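You operate a simulated robot arm through the tools that you are given. There is no shell and no other tool. Be economical: measure what you need, move in short steps, check, and stop when the job is done.

Carry out the task below with a simulated robot arm. There is one attempt and no reset: what you move stays moved.

TASK
Close the odds drawer.
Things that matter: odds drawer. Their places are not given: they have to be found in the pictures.

It is judged by the outcome, as a careful person would: the job done as asked, and still so three seconds after it is handed in. It fails if anything else is knocked over, pushed out of place, dropped, spilled or broken.

THE ROBOT
A 7-joint arm with a two-finger parallel gripper, fixed in place. Base frame: the origin is at the foot of the arm, x ahead of it, y to its left, z up. Lengths are in m, angles in degrees, forces in N, time in s.
With the tool pointing down near the work surface it reaches from about 0.28 to 0.68 m from the base axis. Its first joint turns from -66.0 to 66.0 degrees. Payload 1.57 kg.
Tool frame: the origin (TCP) lies between the finger pads and is the grasp point; the fingertips stand 0.03 m ahead of it; z points along the fingers, y is the line along which they close. The gripper opens to 0.11 m. The fingers are 0.024 m wide and 0.012 m thick; the gripper's body (0.048 by 0.112 m) begins 0.078 m behind the TCP.
Orientation is told as [roll, pitch, yaw] about the base's x, y, z axes, in that order, counted from this pose: with the fingers straight down and closing along the base's y, the tool's x points along the base's -x, its y along +y and its z along -z.

THE INTERFACE
- The arm moves only by the tool move_arm. Its argument "commands" is a list that holds one entry, the list of rows, each a list of 7 numbers: the turn, a rotation vector about the base's x, y, z in degrees, then the shift along the base's x, y, z in m, then the finger opening in m, from 0 to 0.11. In form: [[[rx, ry, rz, tx, ty, tz, claw], ...]]. A call has 1 to 8 rows; each row is the pose to reach, as a shift and turn from the pose commanded when the call began. A row lasts 0.2 s, in which the tool goes at most 0.05 m and 8.6 degrees; a call with a longer step from one row to the next is refused whole, and so is a gripper value outside its range. A pose out of reach is approached as far as the arm can. The call stops where the force on the tool passes 40 N (or 10 N more than at its start, if that is more) or the arm is blocked; 0.2 s more then pass. The fingers move at their own pace (about 0.108 m/s each) and stop on an object; they squeeze with about 23 N. The grip force told is the motor's: it shows also when the fingers shut on nothing. Time passes only in rows, and 0.2 s behind the last, so rows that repeat a pose let the fingers close. It gives the time, the measured TCP pose, the force on the tool (base axes), the opening and the grip force at its end, in the units of the frame above (readings bear some noise), and new pictures: "views" is both (left out), scene, wrist or none.
- Cameras (640 x 400 px; columns grow to the right, rows downward): "scene" is fixed at [0.1651, -0.3948, 1.3906]; the picture's right is [0.77, -0.64, 0.00], its down [-0.44, -0.53, -0.73] and it looks along [0.47, 0.56, -0.68] (base axes); focal length 317 px, centre (320, 200). "wrist" rides on the gripper at [-0.036, 0, -0.08] in the tool frame; the picture's right is [0.00, -1.00, 0.00], its down [0.97, 0.00, -0.24] and it looks along [0.24, 0.00, 0.97] (tool axes); focal length 218 px, centre (320, 200).
- measure_at(camera, pixels): for up to 12 pixels [column, row] of the newest picture of that camera ("zoom" is the newest enlarged one), the place [x, y, z] in the base frame of the surface seen there, good to about 0.002 m. No time passes.
- enlarge(camera, box): a new picture of the part [left, top, right, bottom] of that camera's present view, enlarged. No time passes.
- sign_off(): hands the job in; it is judged then, once.

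Work in short steps. Measure before you move; look again where a grasp or a placing could have gone wrong, and mend it. You have 60 turns and 120 pictures in all, the two below and enlarged ones among them. Open the gripper and draw the arm clear of the work before you hand the job in, unless the task says otherwise; then end with one line.

The tools are called as a command line: name --argument value ..., lists and objects as JSON in quotes. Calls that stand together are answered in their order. move_arm: Moves the arm, as the interface text tells. Its arguments: {"type":"object","properties":{"commands":{"type":"array","items":{"type":"array","items":{"type":"array","items":{"type":"number"}}}},"views":{"type":"string","enum":["both","scene","wrist","none"]}},"required":["commands"]} The other tools are called the same way: measure_at (camera, pixels) gives the place of the surface under pixels of a picture; enlarge (camera, box) takes an enlarged picture of a part of a camera's view; sign_off () hands the job in.

At the start:

```text
time: 0.0
ee_pos: [0.3808, 0.0757, 0.9636]
tcp_rot: [0.0, 0.0, -0.1]
ft_force: [-0.4, 0.0, 0.0]
opening: 0.11
grip_force: 0.0
```

scene: 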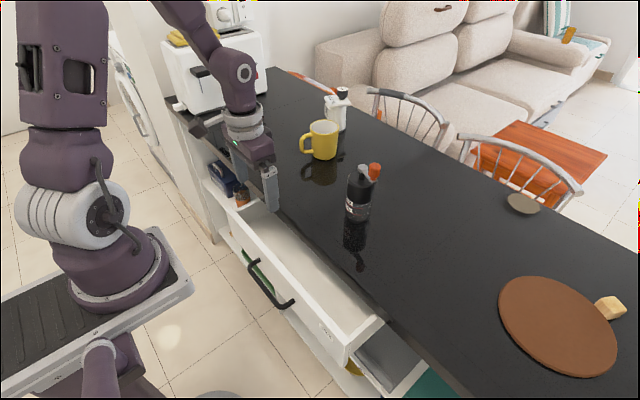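
wrist: 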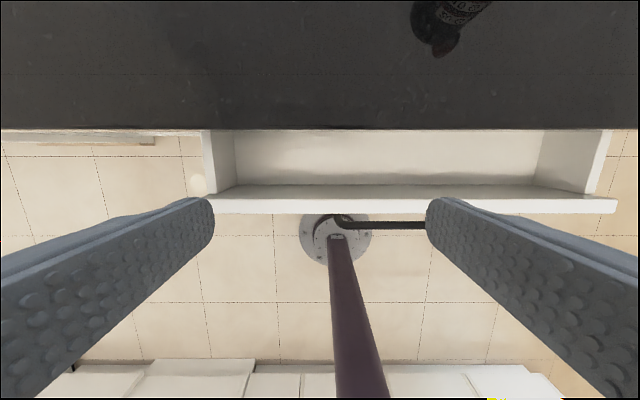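

The scene shows an open white drawer with a black handle around (270,280), and possibly other drawers or shelves nearby. I'll enlarge that area to check for labels and measure points on it.

enlarge --camera "scene" --box '[190, 150, 430, 400]'

measure_at --camera "scene" --pixels '[[250, 266], [268, 290], [292, 303], [232, 226], [345, 352], [290, 285], [380, 322], [300, 270], [320, 290], [345, 290], [250, 215], [375, 355]]'

measure_at --camera "wrist" --pixels '[[230, 203], [400, 205], [600, 205], [400, 191], [400, 160], [400, 125], [220, 160], [600, 150]]'

```text
1.60 times, centred on (310, 275) of scene
```

zoom: 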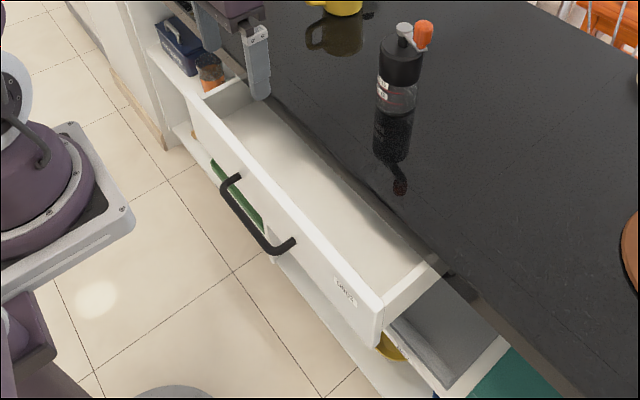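

```text
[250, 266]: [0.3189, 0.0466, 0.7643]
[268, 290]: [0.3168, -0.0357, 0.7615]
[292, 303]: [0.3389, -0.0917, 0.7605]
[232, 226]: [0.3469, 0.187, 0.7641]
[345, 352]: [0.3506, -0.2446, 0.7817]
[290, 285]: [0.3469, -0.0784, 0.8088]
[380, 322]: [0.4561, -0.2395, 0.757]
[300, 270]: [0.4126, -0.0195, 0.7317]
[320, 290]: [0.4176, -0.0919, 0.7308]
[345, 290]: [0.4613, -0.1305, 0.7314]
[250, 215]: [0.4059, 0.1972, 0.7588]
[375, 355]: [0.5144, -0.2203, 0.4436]
```

```text
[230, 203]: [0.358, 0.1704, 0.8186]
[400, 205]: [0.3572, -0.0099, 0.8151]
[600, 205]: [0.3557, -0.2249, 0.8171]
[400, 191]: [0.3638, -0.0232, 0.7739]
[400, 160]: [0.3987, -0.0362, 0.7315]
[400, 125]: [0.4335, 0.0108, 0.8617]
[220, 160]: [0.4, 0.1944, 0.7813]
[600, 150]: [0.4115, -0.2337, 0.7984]
```

The label on the front (345,285 in the zoom) looks like "ODDS". The front's outer face is at x≈0.347, its top is at z≈0.818, the handle is at z≈0.76, and the counter edge is at x≈0.43. I'll zoom in on the label and the left end to check the drawer's name and look for obstacles.

enlarge --camera "scene" --box '[290, 290, 400, 380]'

enlarge --camera "scene" --box '[190, 130, 300, 220]'

measure_at --camera "scene" --pixels '[[238, 196], [222, 180], [384, 318], [372, 306], [395, 330], [425, 362], [405, 378], [330, 260], [340, 280], [350, 285]]'

```text
4.44 times, centred on (345, 335) of scene
```

zoom: 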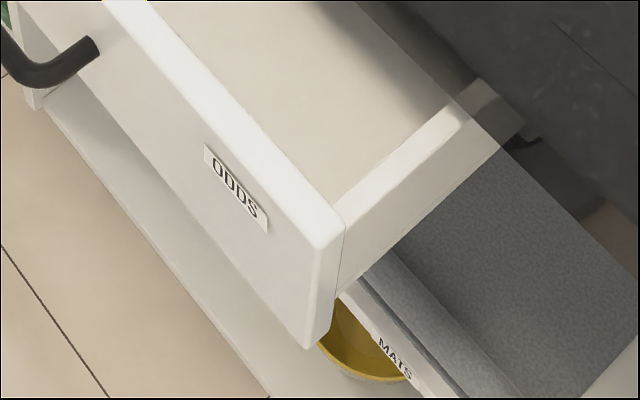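

```text
4.44 times, centred on (245, 175) of scene
```

zoom: 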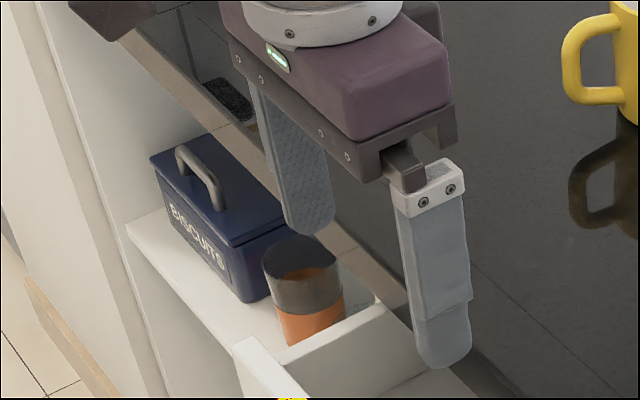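

```text
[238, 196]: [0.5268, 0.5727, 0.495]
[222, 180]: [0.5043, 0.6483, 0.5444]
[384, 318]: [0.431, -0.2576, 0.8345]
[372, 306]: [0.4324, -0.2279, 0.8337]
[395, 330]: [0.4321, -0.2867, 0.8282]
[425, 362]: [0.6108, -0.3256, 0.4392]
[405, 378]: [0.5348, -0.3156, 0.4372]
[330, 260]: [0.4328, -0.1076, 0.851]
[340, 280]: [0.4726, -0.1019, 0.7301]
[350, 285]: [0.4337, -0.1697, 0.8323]
```

The label reads ODDS, so this is the right drawer, and its path looks clear. I'll close the fingers and move back to x≈0.30, y≈-0.025, still high up.

move_arm --commands '[[[0, 0, 0, -0.03, -0.03, 0, 0.07], [0, 0, 0, -0.055, -0.065, 0, 0.03], [0, 0, 0, -0.08, -0.1, 0, 0], [0, 0, 0, -0.08, -0.1, 0, 0], [0, 0, 0, -0.08, -0.1, 0, 0]]]' --views "none"

```text
time: 1.2
ee_pos: [0.3007, -0.025, 0.9636]
tcp_rot: [0.0, 0.0, 0.0]
ft_force: [-0.9, -0.8, -1.1]
opening: 0.0
grip_force: 21.5
```

The arm reached the target with the fingers shut. Next I'll lower to z≈0.823, in front of the face and above the handle.

move_arm --commands '[[[0, 0, 0, 0, 0, -0.045, 0], [0, 0, 0, 0, 0, -0.09, 0], [0, 0, 0, 0, 0, -0.125, 0], [0, 0, 0, 0, 0, -0.14, 0]]]'

```text
time: 2.2
ee_pos: [0.3025, -0.0244, 0.824]
tcp_rot: [0.0, 0.0, 0.0]
ft_force: [0.0, 0.5, -0.6]
opening: 0.0
grip_force: 21.6
```

scene: 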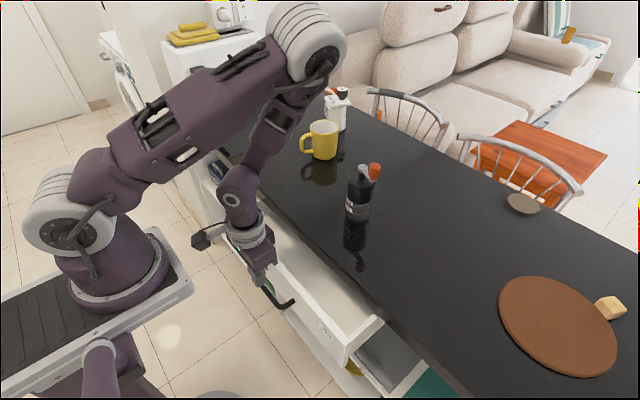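
wrist: 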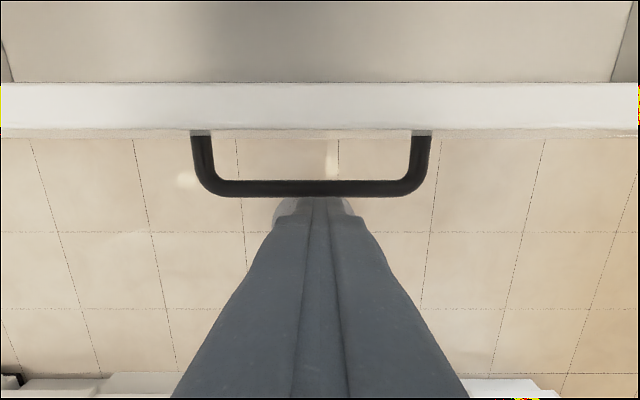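

The fingers are centred in front of the face. I'll push slowly in +x.

move_arm --commands '[[[0, 0, 0, 0.02, 0, 0, 0], [0, 0, 0, 0.035, 0, 0, 0], [0, 0, 0, 0.045, 0, 0, 0], [0, 0, 0, 0.055, 0, 0, 0], [0, 0, 0, 0.065, 0, 0, 0], [0, 0, 0, 0.075, 0, 0, 0], [0, 0, 0, 0.085, 0, 0, 0]]]'

```text
time: 3.8
ee_pos: [0.3874, -0.0251, 0.824]
tcp_rot: [0.1, 0.0, 0.0]
ft_force: [-1.3, -0.3, 1.3]
opening: 0.0001
grip_force: 21.6
```

scene: 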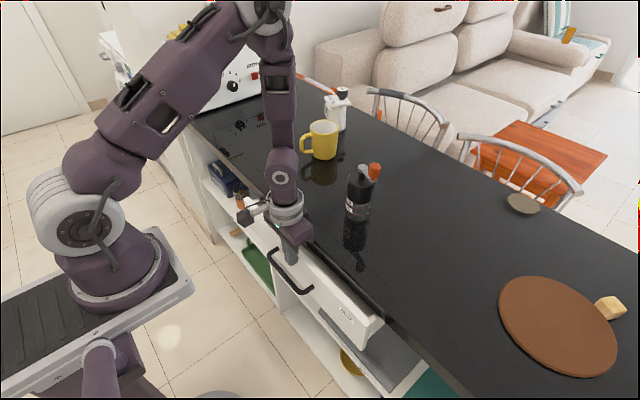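
wrist: 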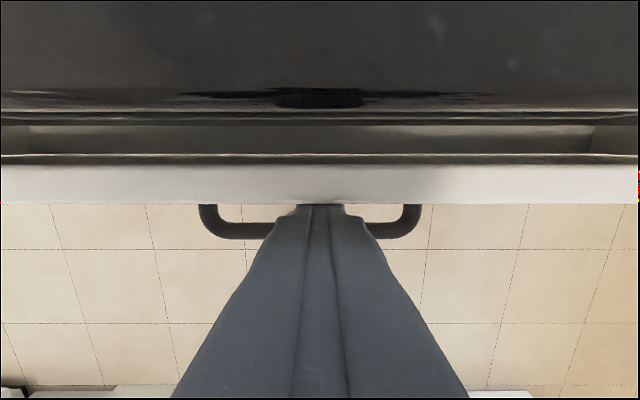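

The drawer is sliding freely. I'll push on to TCP x≈0.415, just short of the counter edge, and look again.

move_arm --commands '[[[0, 0, 0, 0.01, 0, 0, 0], [0, 0, 0, 0.02, 0, 0, 0], [0, 0, 0, 0.028, 0, 0, 0]]]'

measure_at --camera "scene" --pixels '[[345, 318], [330, 305], [355, 335], [375, 322], [290, 287], [262, 250], [275, 300], [290, 310], [236, 228]]'

enlarge --camera "scene" --box '[220, 190, 420, 390]'

```text
time: 4.6
ee_pos: [0.4153, -0.0258, 0.8238]
tcp_rot: [0.0, -0.1, -0.1]
ft_force: [0.1, 0.4, 0.2]
opening: 0.0
grip_force: 20.9
```

scene: 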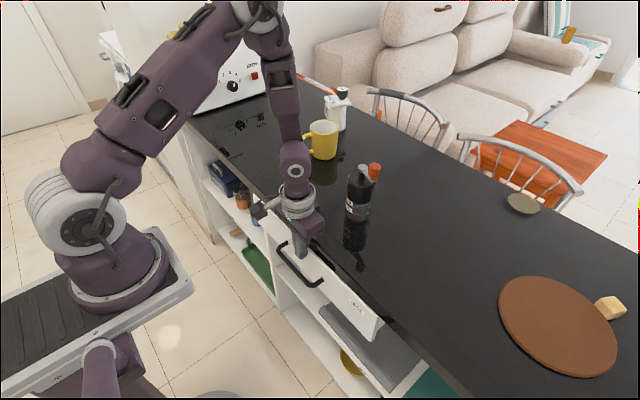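
wrist: 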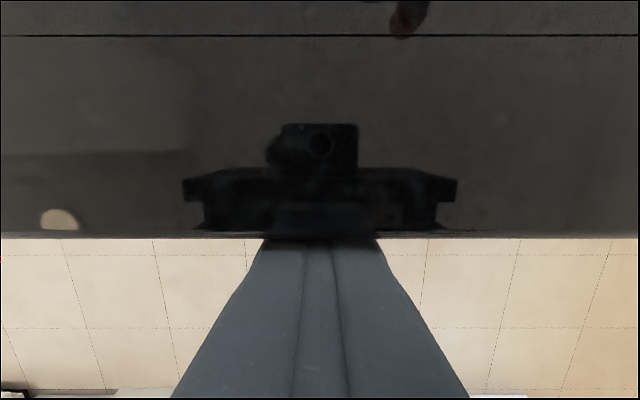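

```text
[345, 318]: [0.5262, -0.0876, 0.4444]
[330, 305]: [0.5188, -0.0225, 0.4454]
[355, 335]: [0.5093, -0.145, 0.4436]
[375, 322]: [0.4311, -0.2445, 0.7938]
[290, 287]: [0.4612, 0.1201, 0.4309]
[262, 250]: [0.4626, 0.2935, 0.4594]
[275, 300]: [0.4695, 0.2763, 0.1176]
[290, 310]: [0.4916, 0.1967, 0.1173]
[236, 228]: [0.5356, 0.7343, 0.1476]
```

```text
2.00 times, centred on (320, 290) of scene
```

zoom: 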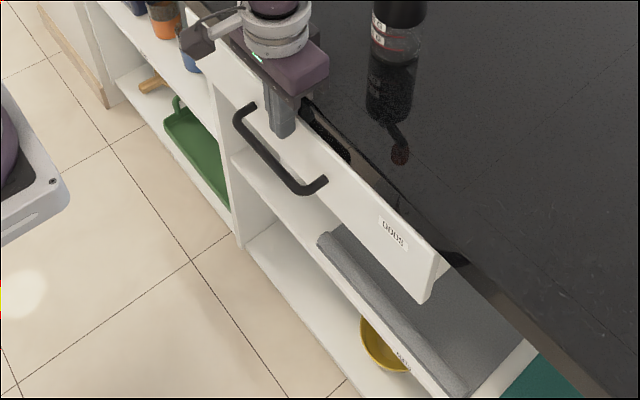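

The carcass front is at x≈0.461, so the drawer front (now ≈0.428) still has 1–3 cm to go, partly under the counter overhang. I'll measure the handle now. Then I'll back off and tilt the fingertips forward to push on the handle below the counter.

measure_at --camera "zoom" --pixels '[[270, 160], [250, 140], [290, 182], [390, 235], [360, 215], [428, 290], [433, 262], [340, 195], [445, 258], [240, 170], [235, 215]]'

move_arm --commands '[[[0, 0, 0, -0.03, 0, 0, 0], [0, -7.5, 0, -0.07, 0, 0, 0], [0, -15, 0, -0.08, 0, 0, 0], [0, -22.5, 0, -0.09, 0, 0, 0], [0, -30, 0, -0.09, 0, 0, 0]]]' --views "both"

```text
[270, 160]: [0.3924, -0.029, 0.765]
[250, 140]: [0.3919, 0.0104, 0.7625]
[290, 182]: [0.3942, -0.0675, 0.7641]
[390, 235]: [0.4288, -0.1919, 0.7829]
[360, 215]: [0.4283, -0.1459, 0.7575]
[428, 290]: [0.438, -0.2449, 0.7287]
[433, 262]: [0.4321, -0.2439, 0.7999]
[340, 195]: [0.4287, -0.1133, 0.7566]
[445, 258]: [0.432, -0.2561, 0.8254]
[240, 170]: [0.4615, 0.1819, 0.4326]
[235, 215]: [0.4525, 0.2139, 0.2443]
```

```text
time: 5.8
ee_pos: [0.409, -0.0332, 0.8332]
tcp_rot: [-2.2, -28.5, 2.4]
ft_force: [5.7, 7.1, 6.5]
opening: 0.0001
grip_force: 21.5
out of reach, approached as far as the arm can: row 3, 4, 5
```

scene: 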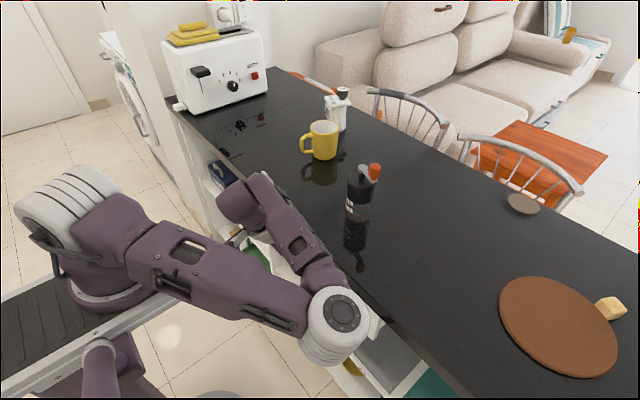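
wrist: 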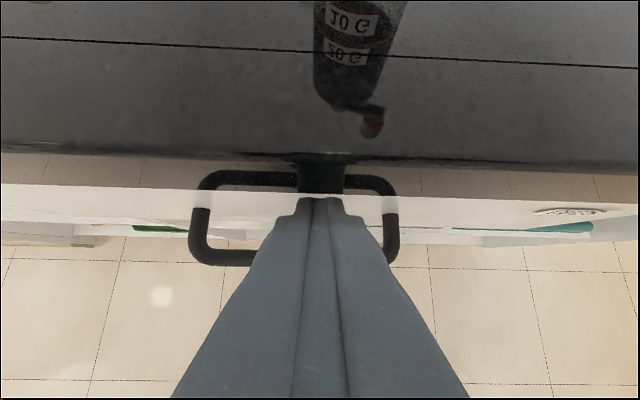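

The arm couldn't reach that pose and swung its elbow. It stopped at x 0.409, z 0.833 with about 28° of tilt. I'll hold still and re-read before going on.

move_arm --commands '[[[0, 0, 0, 0, 0, 0, 0]]]' --views "both"

```text
time: 6.2
ee_pos: [0.4099, -0.0298, 0.8329]
tcp_rot: [-0.3, -28.7, 0.3]
ft_force: [-0.6, 0.1, -0.3]
opening: 0.0
grip_force: 22.0
stopped in row 1: the force on the tool passed its limit (the readings are from after the stop); the commanded pose is now the measured one
```

scene: 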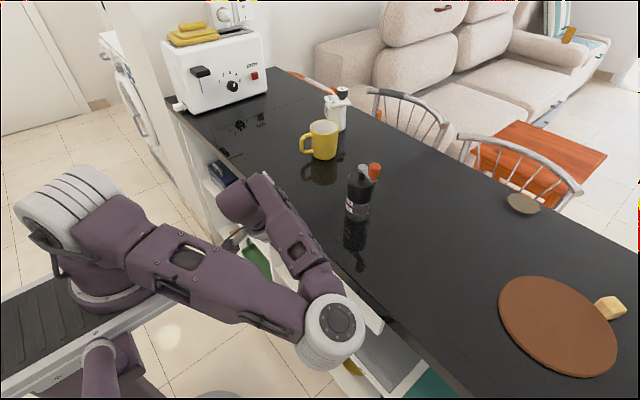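
wrist: 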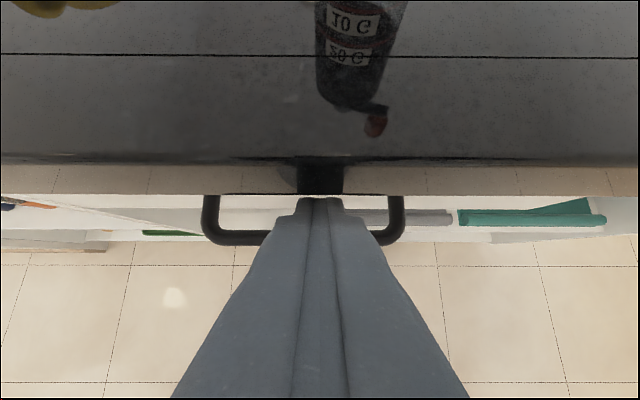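

The pose has settled and the contact force is low. I'll measure the drawer face, handle and counter edge in the wrist view.

measure_at --camera "wrist" --pixels '[[212, 238], [240, 238], [395, 236], [260, 215], [160, 215], [260, 185], [420, 180], [320, 160], [100, 165], [320, 200], [260, 193], [450, 200]]'

enlarge --camera "wrist" --box '[180, 130, 460, 305]'

enlarge --camera "scene" --box '[200, 160, 400, 380]'

```text
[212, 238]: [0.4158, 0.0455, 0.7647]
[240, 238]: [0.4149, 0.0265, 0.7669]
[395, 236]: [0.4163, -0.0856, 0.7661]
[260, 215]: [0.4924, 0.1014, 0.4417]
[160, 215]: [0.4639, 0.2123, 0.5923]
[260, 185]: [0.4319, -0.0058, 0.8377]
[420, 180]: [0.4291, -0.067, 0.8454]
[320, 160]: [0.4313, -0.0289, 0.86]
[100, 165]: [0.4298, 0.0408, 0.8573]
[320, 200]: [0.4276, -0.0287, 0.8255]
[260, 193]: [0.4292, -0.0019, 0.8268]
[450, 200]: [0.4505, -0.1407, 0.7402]
```

```text
2.29 times, centred on (320, 218) of wrist
```

zoom: 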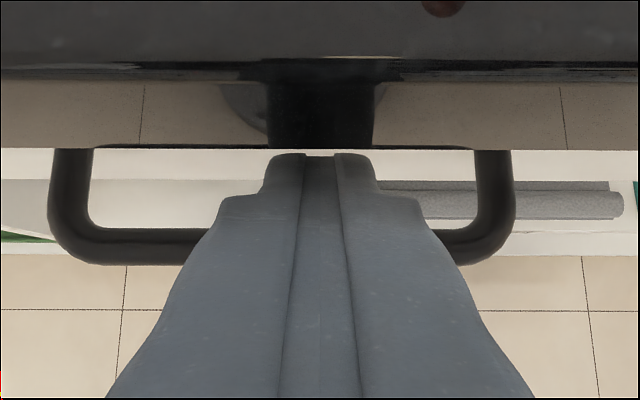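

```text
1.82 times, centred on (300, 270) of scene
```

zoom: 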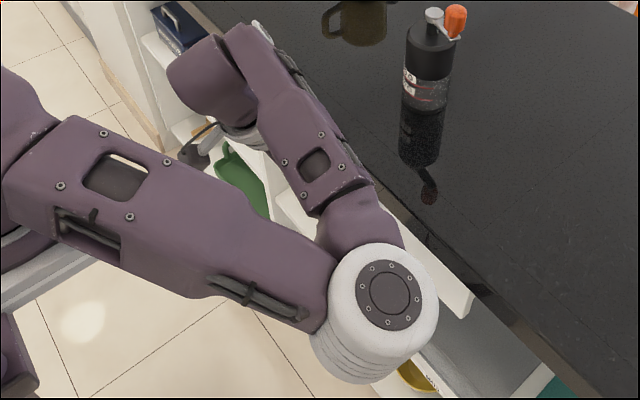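

The drawer went in further during that move: the handle's outer side is now at x≈0.415 and the face at ≈0.450, against a carcass front of ≈0.461. I'll raise the tool and reduce the tilt to about 12° so the fingertips can get in front of the handle.

move_arm --commands '[[[0, 0, 0, -0.005, 0, 0.02, 0], [0, 0, 0, -0.01, 0, 0.04, 0], [0, 6, 0, -0.015, 0, 0.05, 0], [0, 12, 0, -0.02, 0, 0.05, 0], [0, 17, 0, -0.025, 0, 0.05, 0], [0, 17, 0, -0.035, 0, 0.05, 0]]]' --views "both"

```text
time: 6.6
ee_pos: [0.4059, -0.0305, 0.8411]
tcp_rot: [-0.4, -27.3, 0.6]
ft_force: [0.8, -0.5, -0.6]
opening: 0.0
grip_force: 21.5
stopped in row 1: the force on the tool passed its limit (the readings are from after the stop); the commanded pose is now the measured one
out of reach, approached as far as the arm can: row 1
```

scene: 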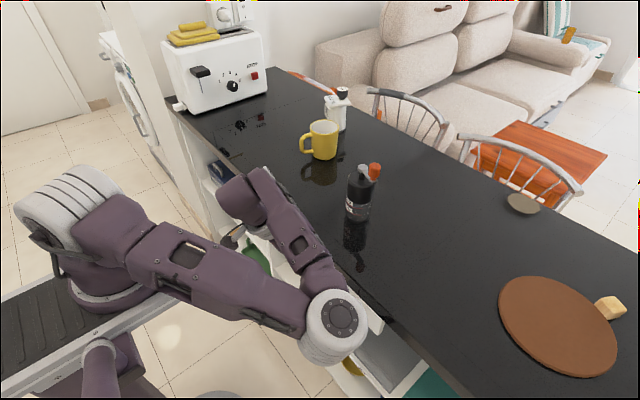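
wrist: 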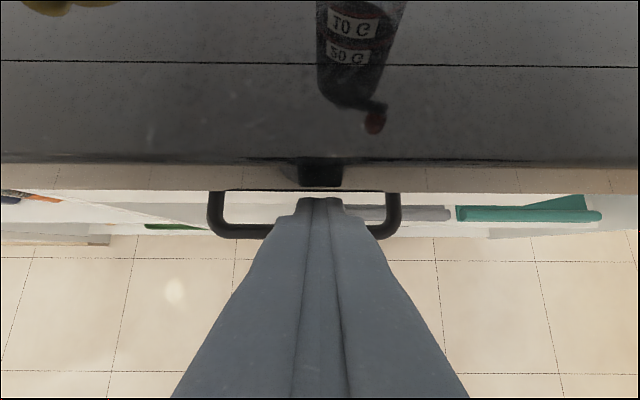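

The move stopped early, and 30° of tilt appears to be near the reach limit in this arm shape. I'll reduce the tilt in small steps without changing much else.

move_arm --commands '[[[0, 2, 0, 0, 0, 0.003, 0], [0, 4, 0, 0, 0, 0.006, 0], [0, 6, 0, 0, 0, 0.01, 0], [0, 8, 0, 0, 0, 0.015, 0]]]' --views "scene"

```text
time: 7.6
ee_pos: [0.4058, -0.0305, 0.855]
tcp_rot: [-0.2, -19.3, 0.4]
ft_force: [-0.3, -0.4, 0.0]
opening: 0.0001
grip_force: 21.3
```

scene: 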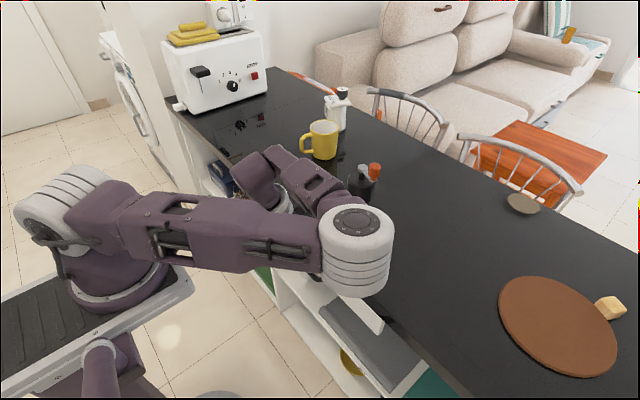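

That went smoothly and the elbow is rising again. I'll keep untilting and raising in small steps.

move_arm --commands '[[[0, 2, 0, 0, 0, 0.01, 0], [0, 4, 0, 0, 0, 0.02, 0], [0, 6, 0, 0, 0, 0.03, 0], [0, 8, 0, 0, 0, 0.035, 0], [0, 10, 0, 0, 0, 0.035, 0]]]' --views "both"

```text
time: 8.8
ee_pos: [0.4065, -0.0287, 0.8918]
tcp_rot: [0.0, -9.2, 0.5]
ft_force: [-0.7, -0.3, 0.3]
opening: 0.0
grip_force: 21.7
```

scene: 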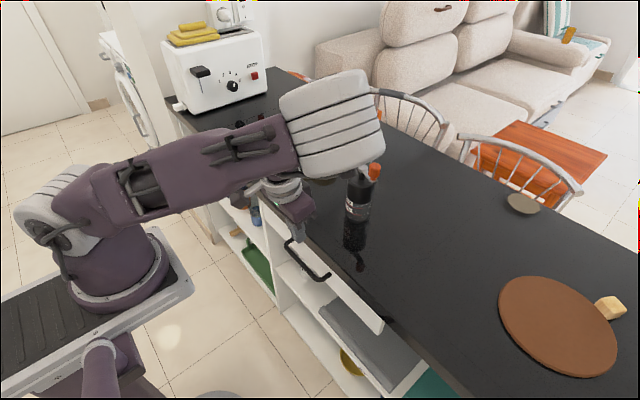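
wrist: 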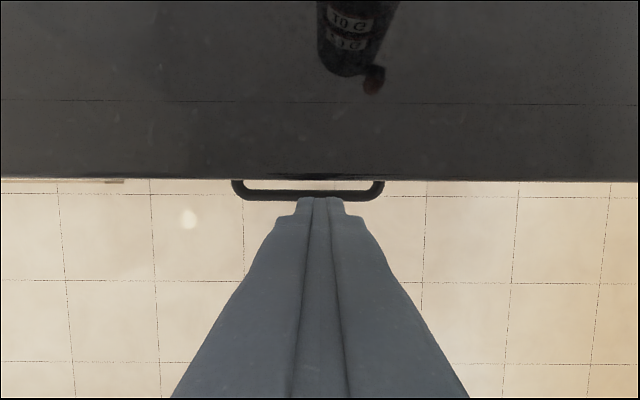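

The arm is back in a good shape with 9° of tilt. I'll measure the handle, then retreat to x≈0.37 and go down in front of it.

measure_at --camera "wrist" --pixels '[[270, 195], [260, 198], [360, 195], [280, 192], [237, 185]]'

move_arm --commands '[[[0, 0, 0, -0.01, 0, 0, 0], [0, 0, 0, -0.025, 0, 0, 0], [0, 0, 0, -0.037, 0, 0, 0]]]' --views "none"

enlarge --camera "scene" --box '[240, 180, 420, 390]'

```text
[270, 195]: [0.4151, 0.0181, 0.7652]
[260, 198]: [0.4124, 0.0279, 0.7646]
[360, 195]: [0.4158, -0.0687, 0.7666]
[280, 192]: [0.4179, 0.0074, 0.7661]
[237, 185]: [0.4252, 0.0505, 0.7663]
```

```text
time: 9.6
ee_pos: [0.3673, -0.0278, 0.8903]
tcp_rot: [-0.1, -9.3, 0.5]
ft_force: [0.6, 0.7, 0.7]
opening: 0.0
grip_force: 21.4
```

```text
1.90 times, centred on (330, 285) of scene
```

zoom: 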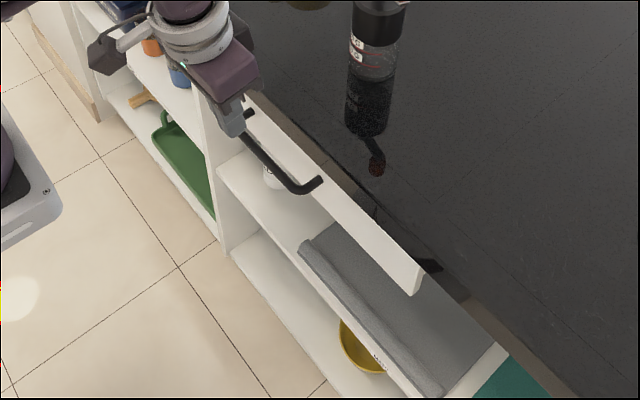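

The handle bar is at x≈0.412 with its top at z≈0.766. I'll lower to TCP z≈0.78 in front of it.

move_arm --commands '[[[0, 0, 0, 0, 0, -0.02, 0], [0, 0, 0, 0, 0, -0.04, 0], [0, 0, 0, 0, 0, -0.06, 0], [0, 0, 0, 0, 0, -0.08, 0], [0, 0, 0, 0, 0, -0.1, 0], [0, 0, 0, 0, 0, -0.11, 0]]]' --views "both"

```text
time: 11.0
ee_pos: [0.3691, -0.0282, 0.7814]
tcp_rot: [-0.2, -9.3, 0.5]
ft_force: [-0.7, 0.1, -0.1]
opening: 0.0003
grip_force: 21.2
```

scene: 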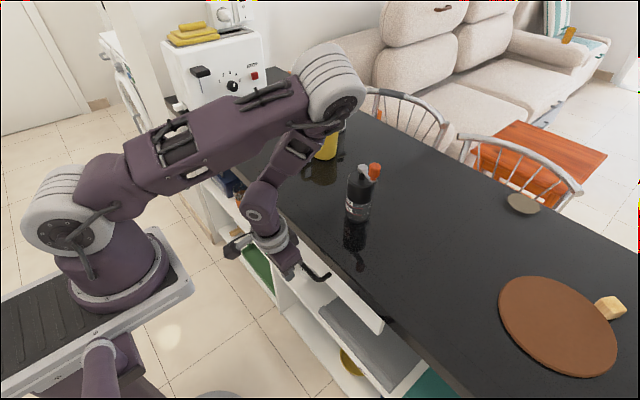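
wrist: 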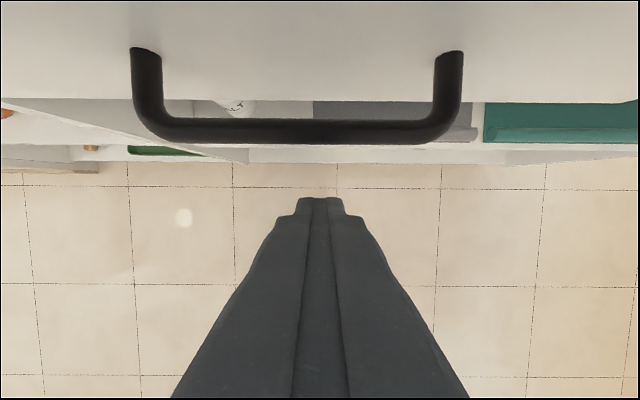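

The fingers are in front of the bar. I'll push in +x in small steps until the drawer resists.

move_arm --commands '[[[0, 0, 0, 0.015, 0, 0, 0], [0, 0, 0, 0.025, 0, 0, 0], [0, 0, 0, 0.03, 0, 0, 0], [0, 0, 0, 0.034, 0, 0, 0], [0, 0, 0, 0.038, 0, 0, 0], [0, 0, 0, 0.042, 0, 0, 0]]]' --views "both"

```text
time: 12.0
ee_pos: [0.3947, -0.0291, 0.7802]
tcp_rot: [0.2, -8.1, 0.5]
ft_force: [-2.6, 0.8, -0.7]
opening: 0.0
grip_force: 21.2
stopped in row 5: the force on the tool passed its limit (the readings are from after the stop); the commanded pose is now the measured one
```

scene: 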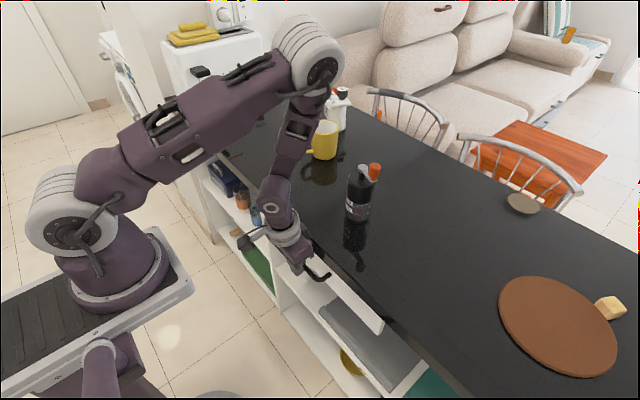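
wrist: 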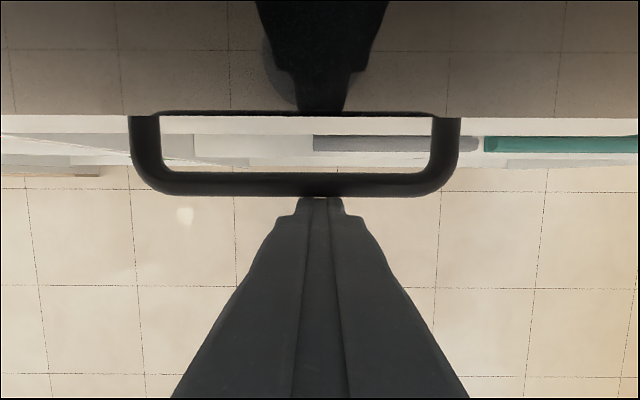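

It stopped as soon as it met the handle, with over 40 N, so the drawer looks to be at its stop. I'll back off and check the face position at both ends.

move_arm --commands '[[[0, 0, 0, -0.02, 0, 0, 0], [0, 0, 0, -0.035, 0, 0, 0], [0, 0, 0, -0.035, 0, 0.04, 0], [0, 0, 0, -0.035, 0, 0.085, 0], [0, 0, 0, -0.035, 0, 0.13, 0], [0, 0, 0, -0.035, 0, 0.17, 0]]]' --views "both"

enlarge --camera "scene" --box '[280, 240, 420, 370]'

enlarge --camera "scene" --box '[220, 180, 340, 300]'

measure_at --camera "scene" --pixels '[[350, 305], [375, 326], [340, 296], [385, 325], [380, 325], [310, 275], [315, 281], [278, 285], [383, 322]]'

```text
time: 13.4
ee_pos: [0.3602, -0.0307, 0.9489]
tcp_rot: [0.1, -8.2, 0.3]
ft_force: [0.2, 0.2, -0.1]
opening: 0.0
grip_force: 21.3
```

scene: 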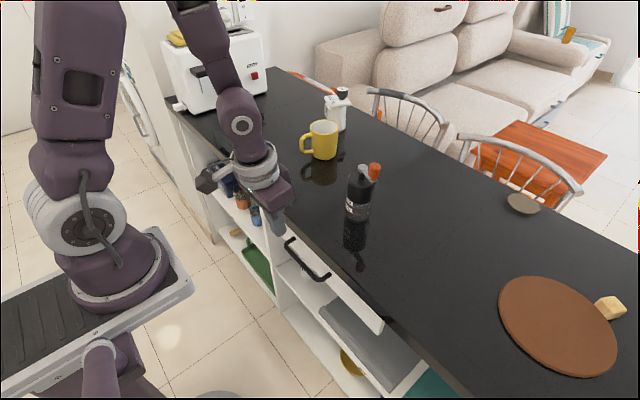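
wrist: 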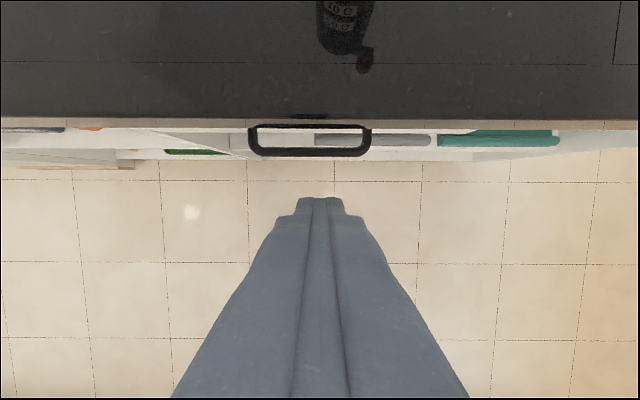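

```text
3.08 times, centred on (350, 305) of scene
```

zoom: 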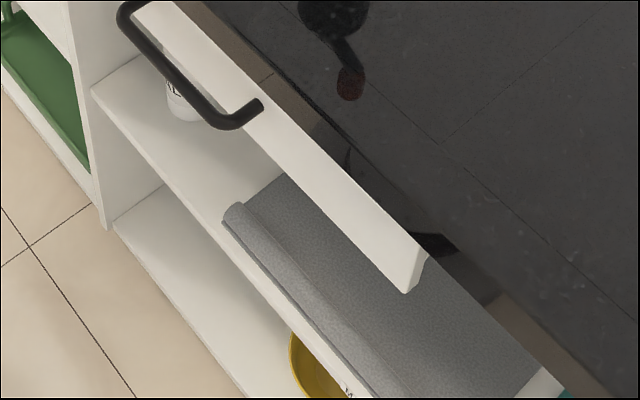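

```text
3.33 times, centred on (280, 240) of scene
```

zoom: 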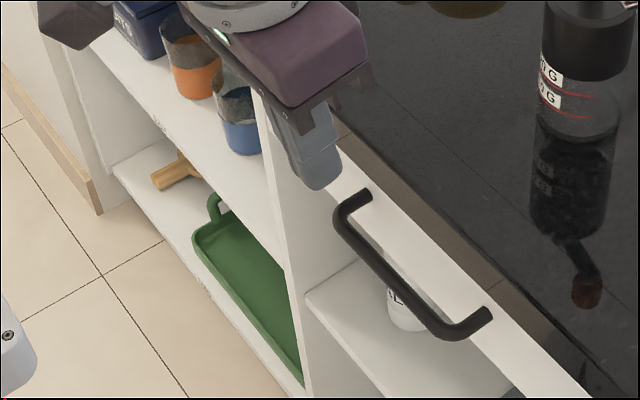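

```text
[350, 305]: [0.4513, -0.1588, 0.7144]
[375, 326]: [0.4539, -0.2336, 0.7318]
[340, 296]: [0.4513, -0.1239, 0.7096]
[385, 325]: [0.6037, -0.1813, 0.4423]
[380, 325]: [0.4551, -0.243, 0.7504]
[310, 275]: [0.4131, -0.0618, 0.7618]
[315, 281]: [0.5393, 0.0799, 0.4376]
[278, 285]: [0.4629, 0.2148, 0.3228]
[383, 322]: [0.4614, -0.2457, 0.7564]
```

The face is square at x≈0.451 and hasn't moved under 40 N. I'll clear the arm to the side and check the left end against the cabinet divider.

move_arm --commands '[[[0, 0, 0, -0.02, 0.04, 0.02, 0], [0, 0, 0, -0.02, 0.08, 0.04, 0], [0, 0, 0, -0.02, 0.12, 0.06, 0], [0, 0, 0, -0.02, 0.16, 0.06, 0.03], [0, 0, 0, -0.02, 0.2, 0.06, 0.06], [0, 0, 0, -0.02, 0.2, 0.06, 0.06]]]' --views "both"

enlarge --camera "scene" --box '[240, 190, 340, 290]'

measure_at --camera "zoom" --pixels '[[180, 160], [200, 180], [240, 170], [280, 210], [200, 200], [190, 230], [210, 300], [330, 170], [420, 250], [470, 330], [240, 150]]'

```text
time: 14.8
ee_pos: [0.3414, 0.169, 1.0071]
tcp_rot: [0.0, -8.3, 0.4]
ft_force: [0.6, 0.1, 0.3]
opening: 0.0599
grip_force: 0.0
```

scene: 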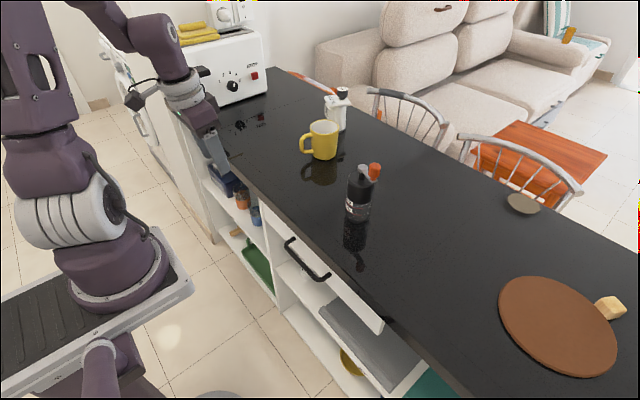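
wrist: 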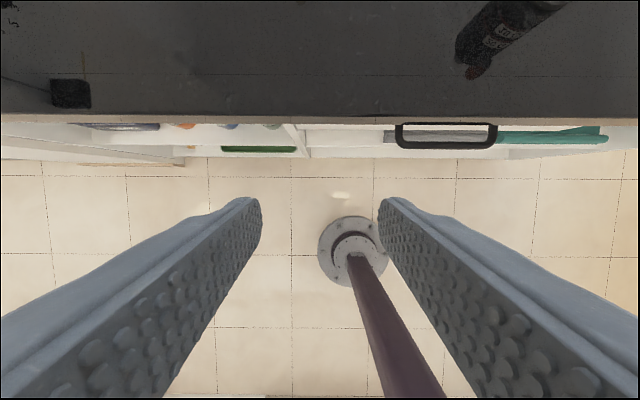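

```text
4.00 times, centred on (290, 240) of scene
```

zoom: 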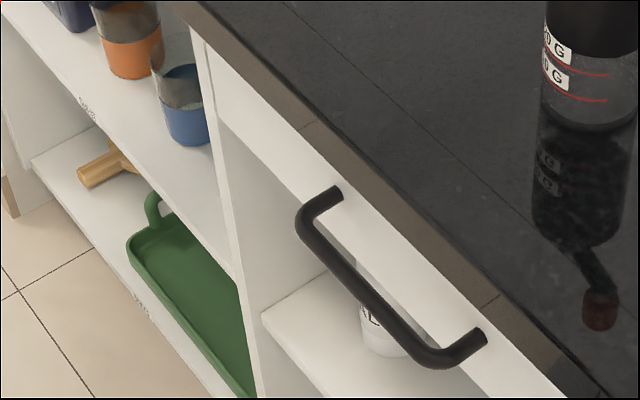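

```text
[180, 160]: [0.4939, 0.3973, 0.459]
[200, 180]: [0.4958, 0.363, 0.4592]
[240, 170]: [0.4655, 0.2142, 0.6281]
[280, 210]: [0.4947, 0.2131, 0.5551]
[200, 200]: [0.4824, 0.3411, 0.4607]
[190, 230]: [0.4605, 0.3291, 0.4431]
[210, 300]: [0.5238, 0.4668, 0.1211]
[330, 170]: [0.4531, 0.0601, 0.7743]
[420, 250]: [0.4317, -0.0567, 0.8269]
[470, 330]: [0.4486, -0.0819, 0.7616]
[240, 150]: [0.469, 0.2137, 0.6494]
```

The left end meets the divider near (215,90) in the zoom. I'll take a closer look there and measure both surfaces.

enlarge --camera "scene" --box '[280, 195, 300, 225]'

enlarge --camera "scene" --box '[276, 194, 316, 226]'

measure_at --camera "scene" --pixels '[[298, 216], [305, 222], [296, 210], [290, 205], [292, 208], [294, 214], [291, 214], [291, 204], [293, 200], [310, 228], [289, 200]]'

enlarge --camera "scene" --box '[250, 190, 300, 230]'

measure_at --camera "scene" --pixels '[[262, 205], [268, 212], [272, 215], [266, 207], [270, 222], [280, 222], [264, 222], [267, 218]]'

```text
13.33 times, centred on (290, 210) of scene
```

zoom: 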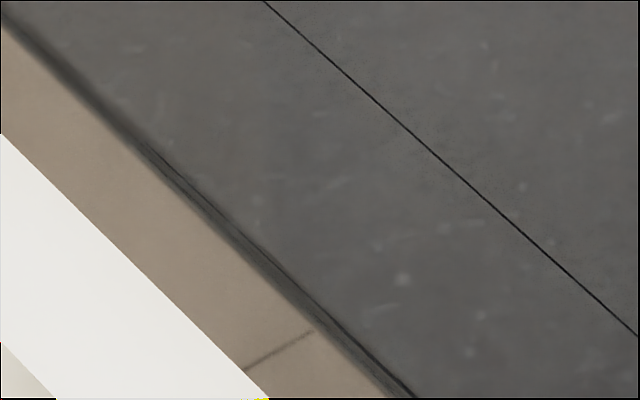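

```text
12.50 times, centred on (296, 210) of scene
```

zoom: 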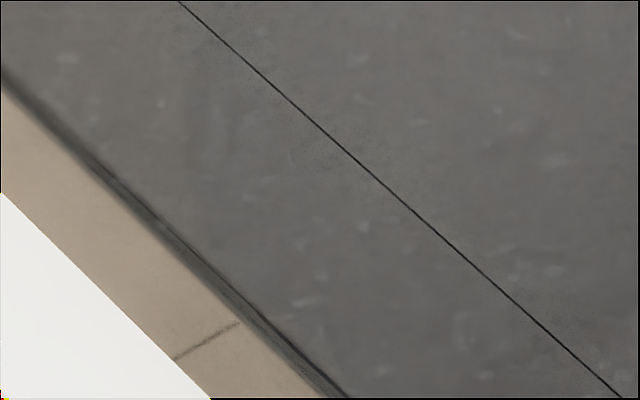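

```text
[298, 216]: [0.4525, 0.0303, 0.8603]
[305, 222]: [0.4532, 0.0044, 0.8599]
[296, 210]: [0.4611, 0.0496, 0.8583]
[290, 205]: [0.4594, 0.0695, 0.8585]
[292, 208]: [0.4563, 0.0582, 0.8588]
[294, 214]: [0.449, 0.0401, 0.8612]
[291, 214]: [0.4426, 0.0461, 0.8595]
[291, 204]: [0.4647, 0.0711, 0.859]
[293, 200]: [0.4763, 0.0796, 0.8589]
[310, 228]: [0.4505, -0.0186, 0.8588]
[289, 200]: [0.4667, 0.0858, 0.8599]
```

```text
10.00 times, centred on (275, 210) of scene
```

zoom: 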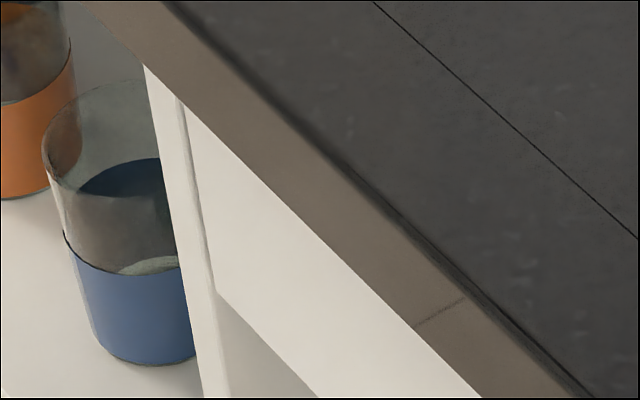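

```text
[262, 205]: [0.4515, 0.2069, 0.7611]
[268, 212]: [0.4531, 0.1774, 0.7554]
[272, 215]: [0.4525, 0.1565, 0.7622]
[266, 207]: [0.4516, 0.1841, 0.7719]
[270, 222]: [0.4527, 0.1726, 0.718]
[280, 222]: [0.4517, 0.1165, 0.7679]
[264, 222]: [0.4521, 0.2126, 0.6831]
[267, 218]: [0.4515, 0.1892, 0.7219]
```

The drawer front (x≈0.452) is flush with the divider beside it (x≈0.452), so the drawer is fully closed. Nothing else has moved, and the gripper is open and clear of the work.

sign_off

```text
The job is handed in.
```

The odds drawer is closed, with its front flush against the cabinet divider, and nothing else was disturbed.
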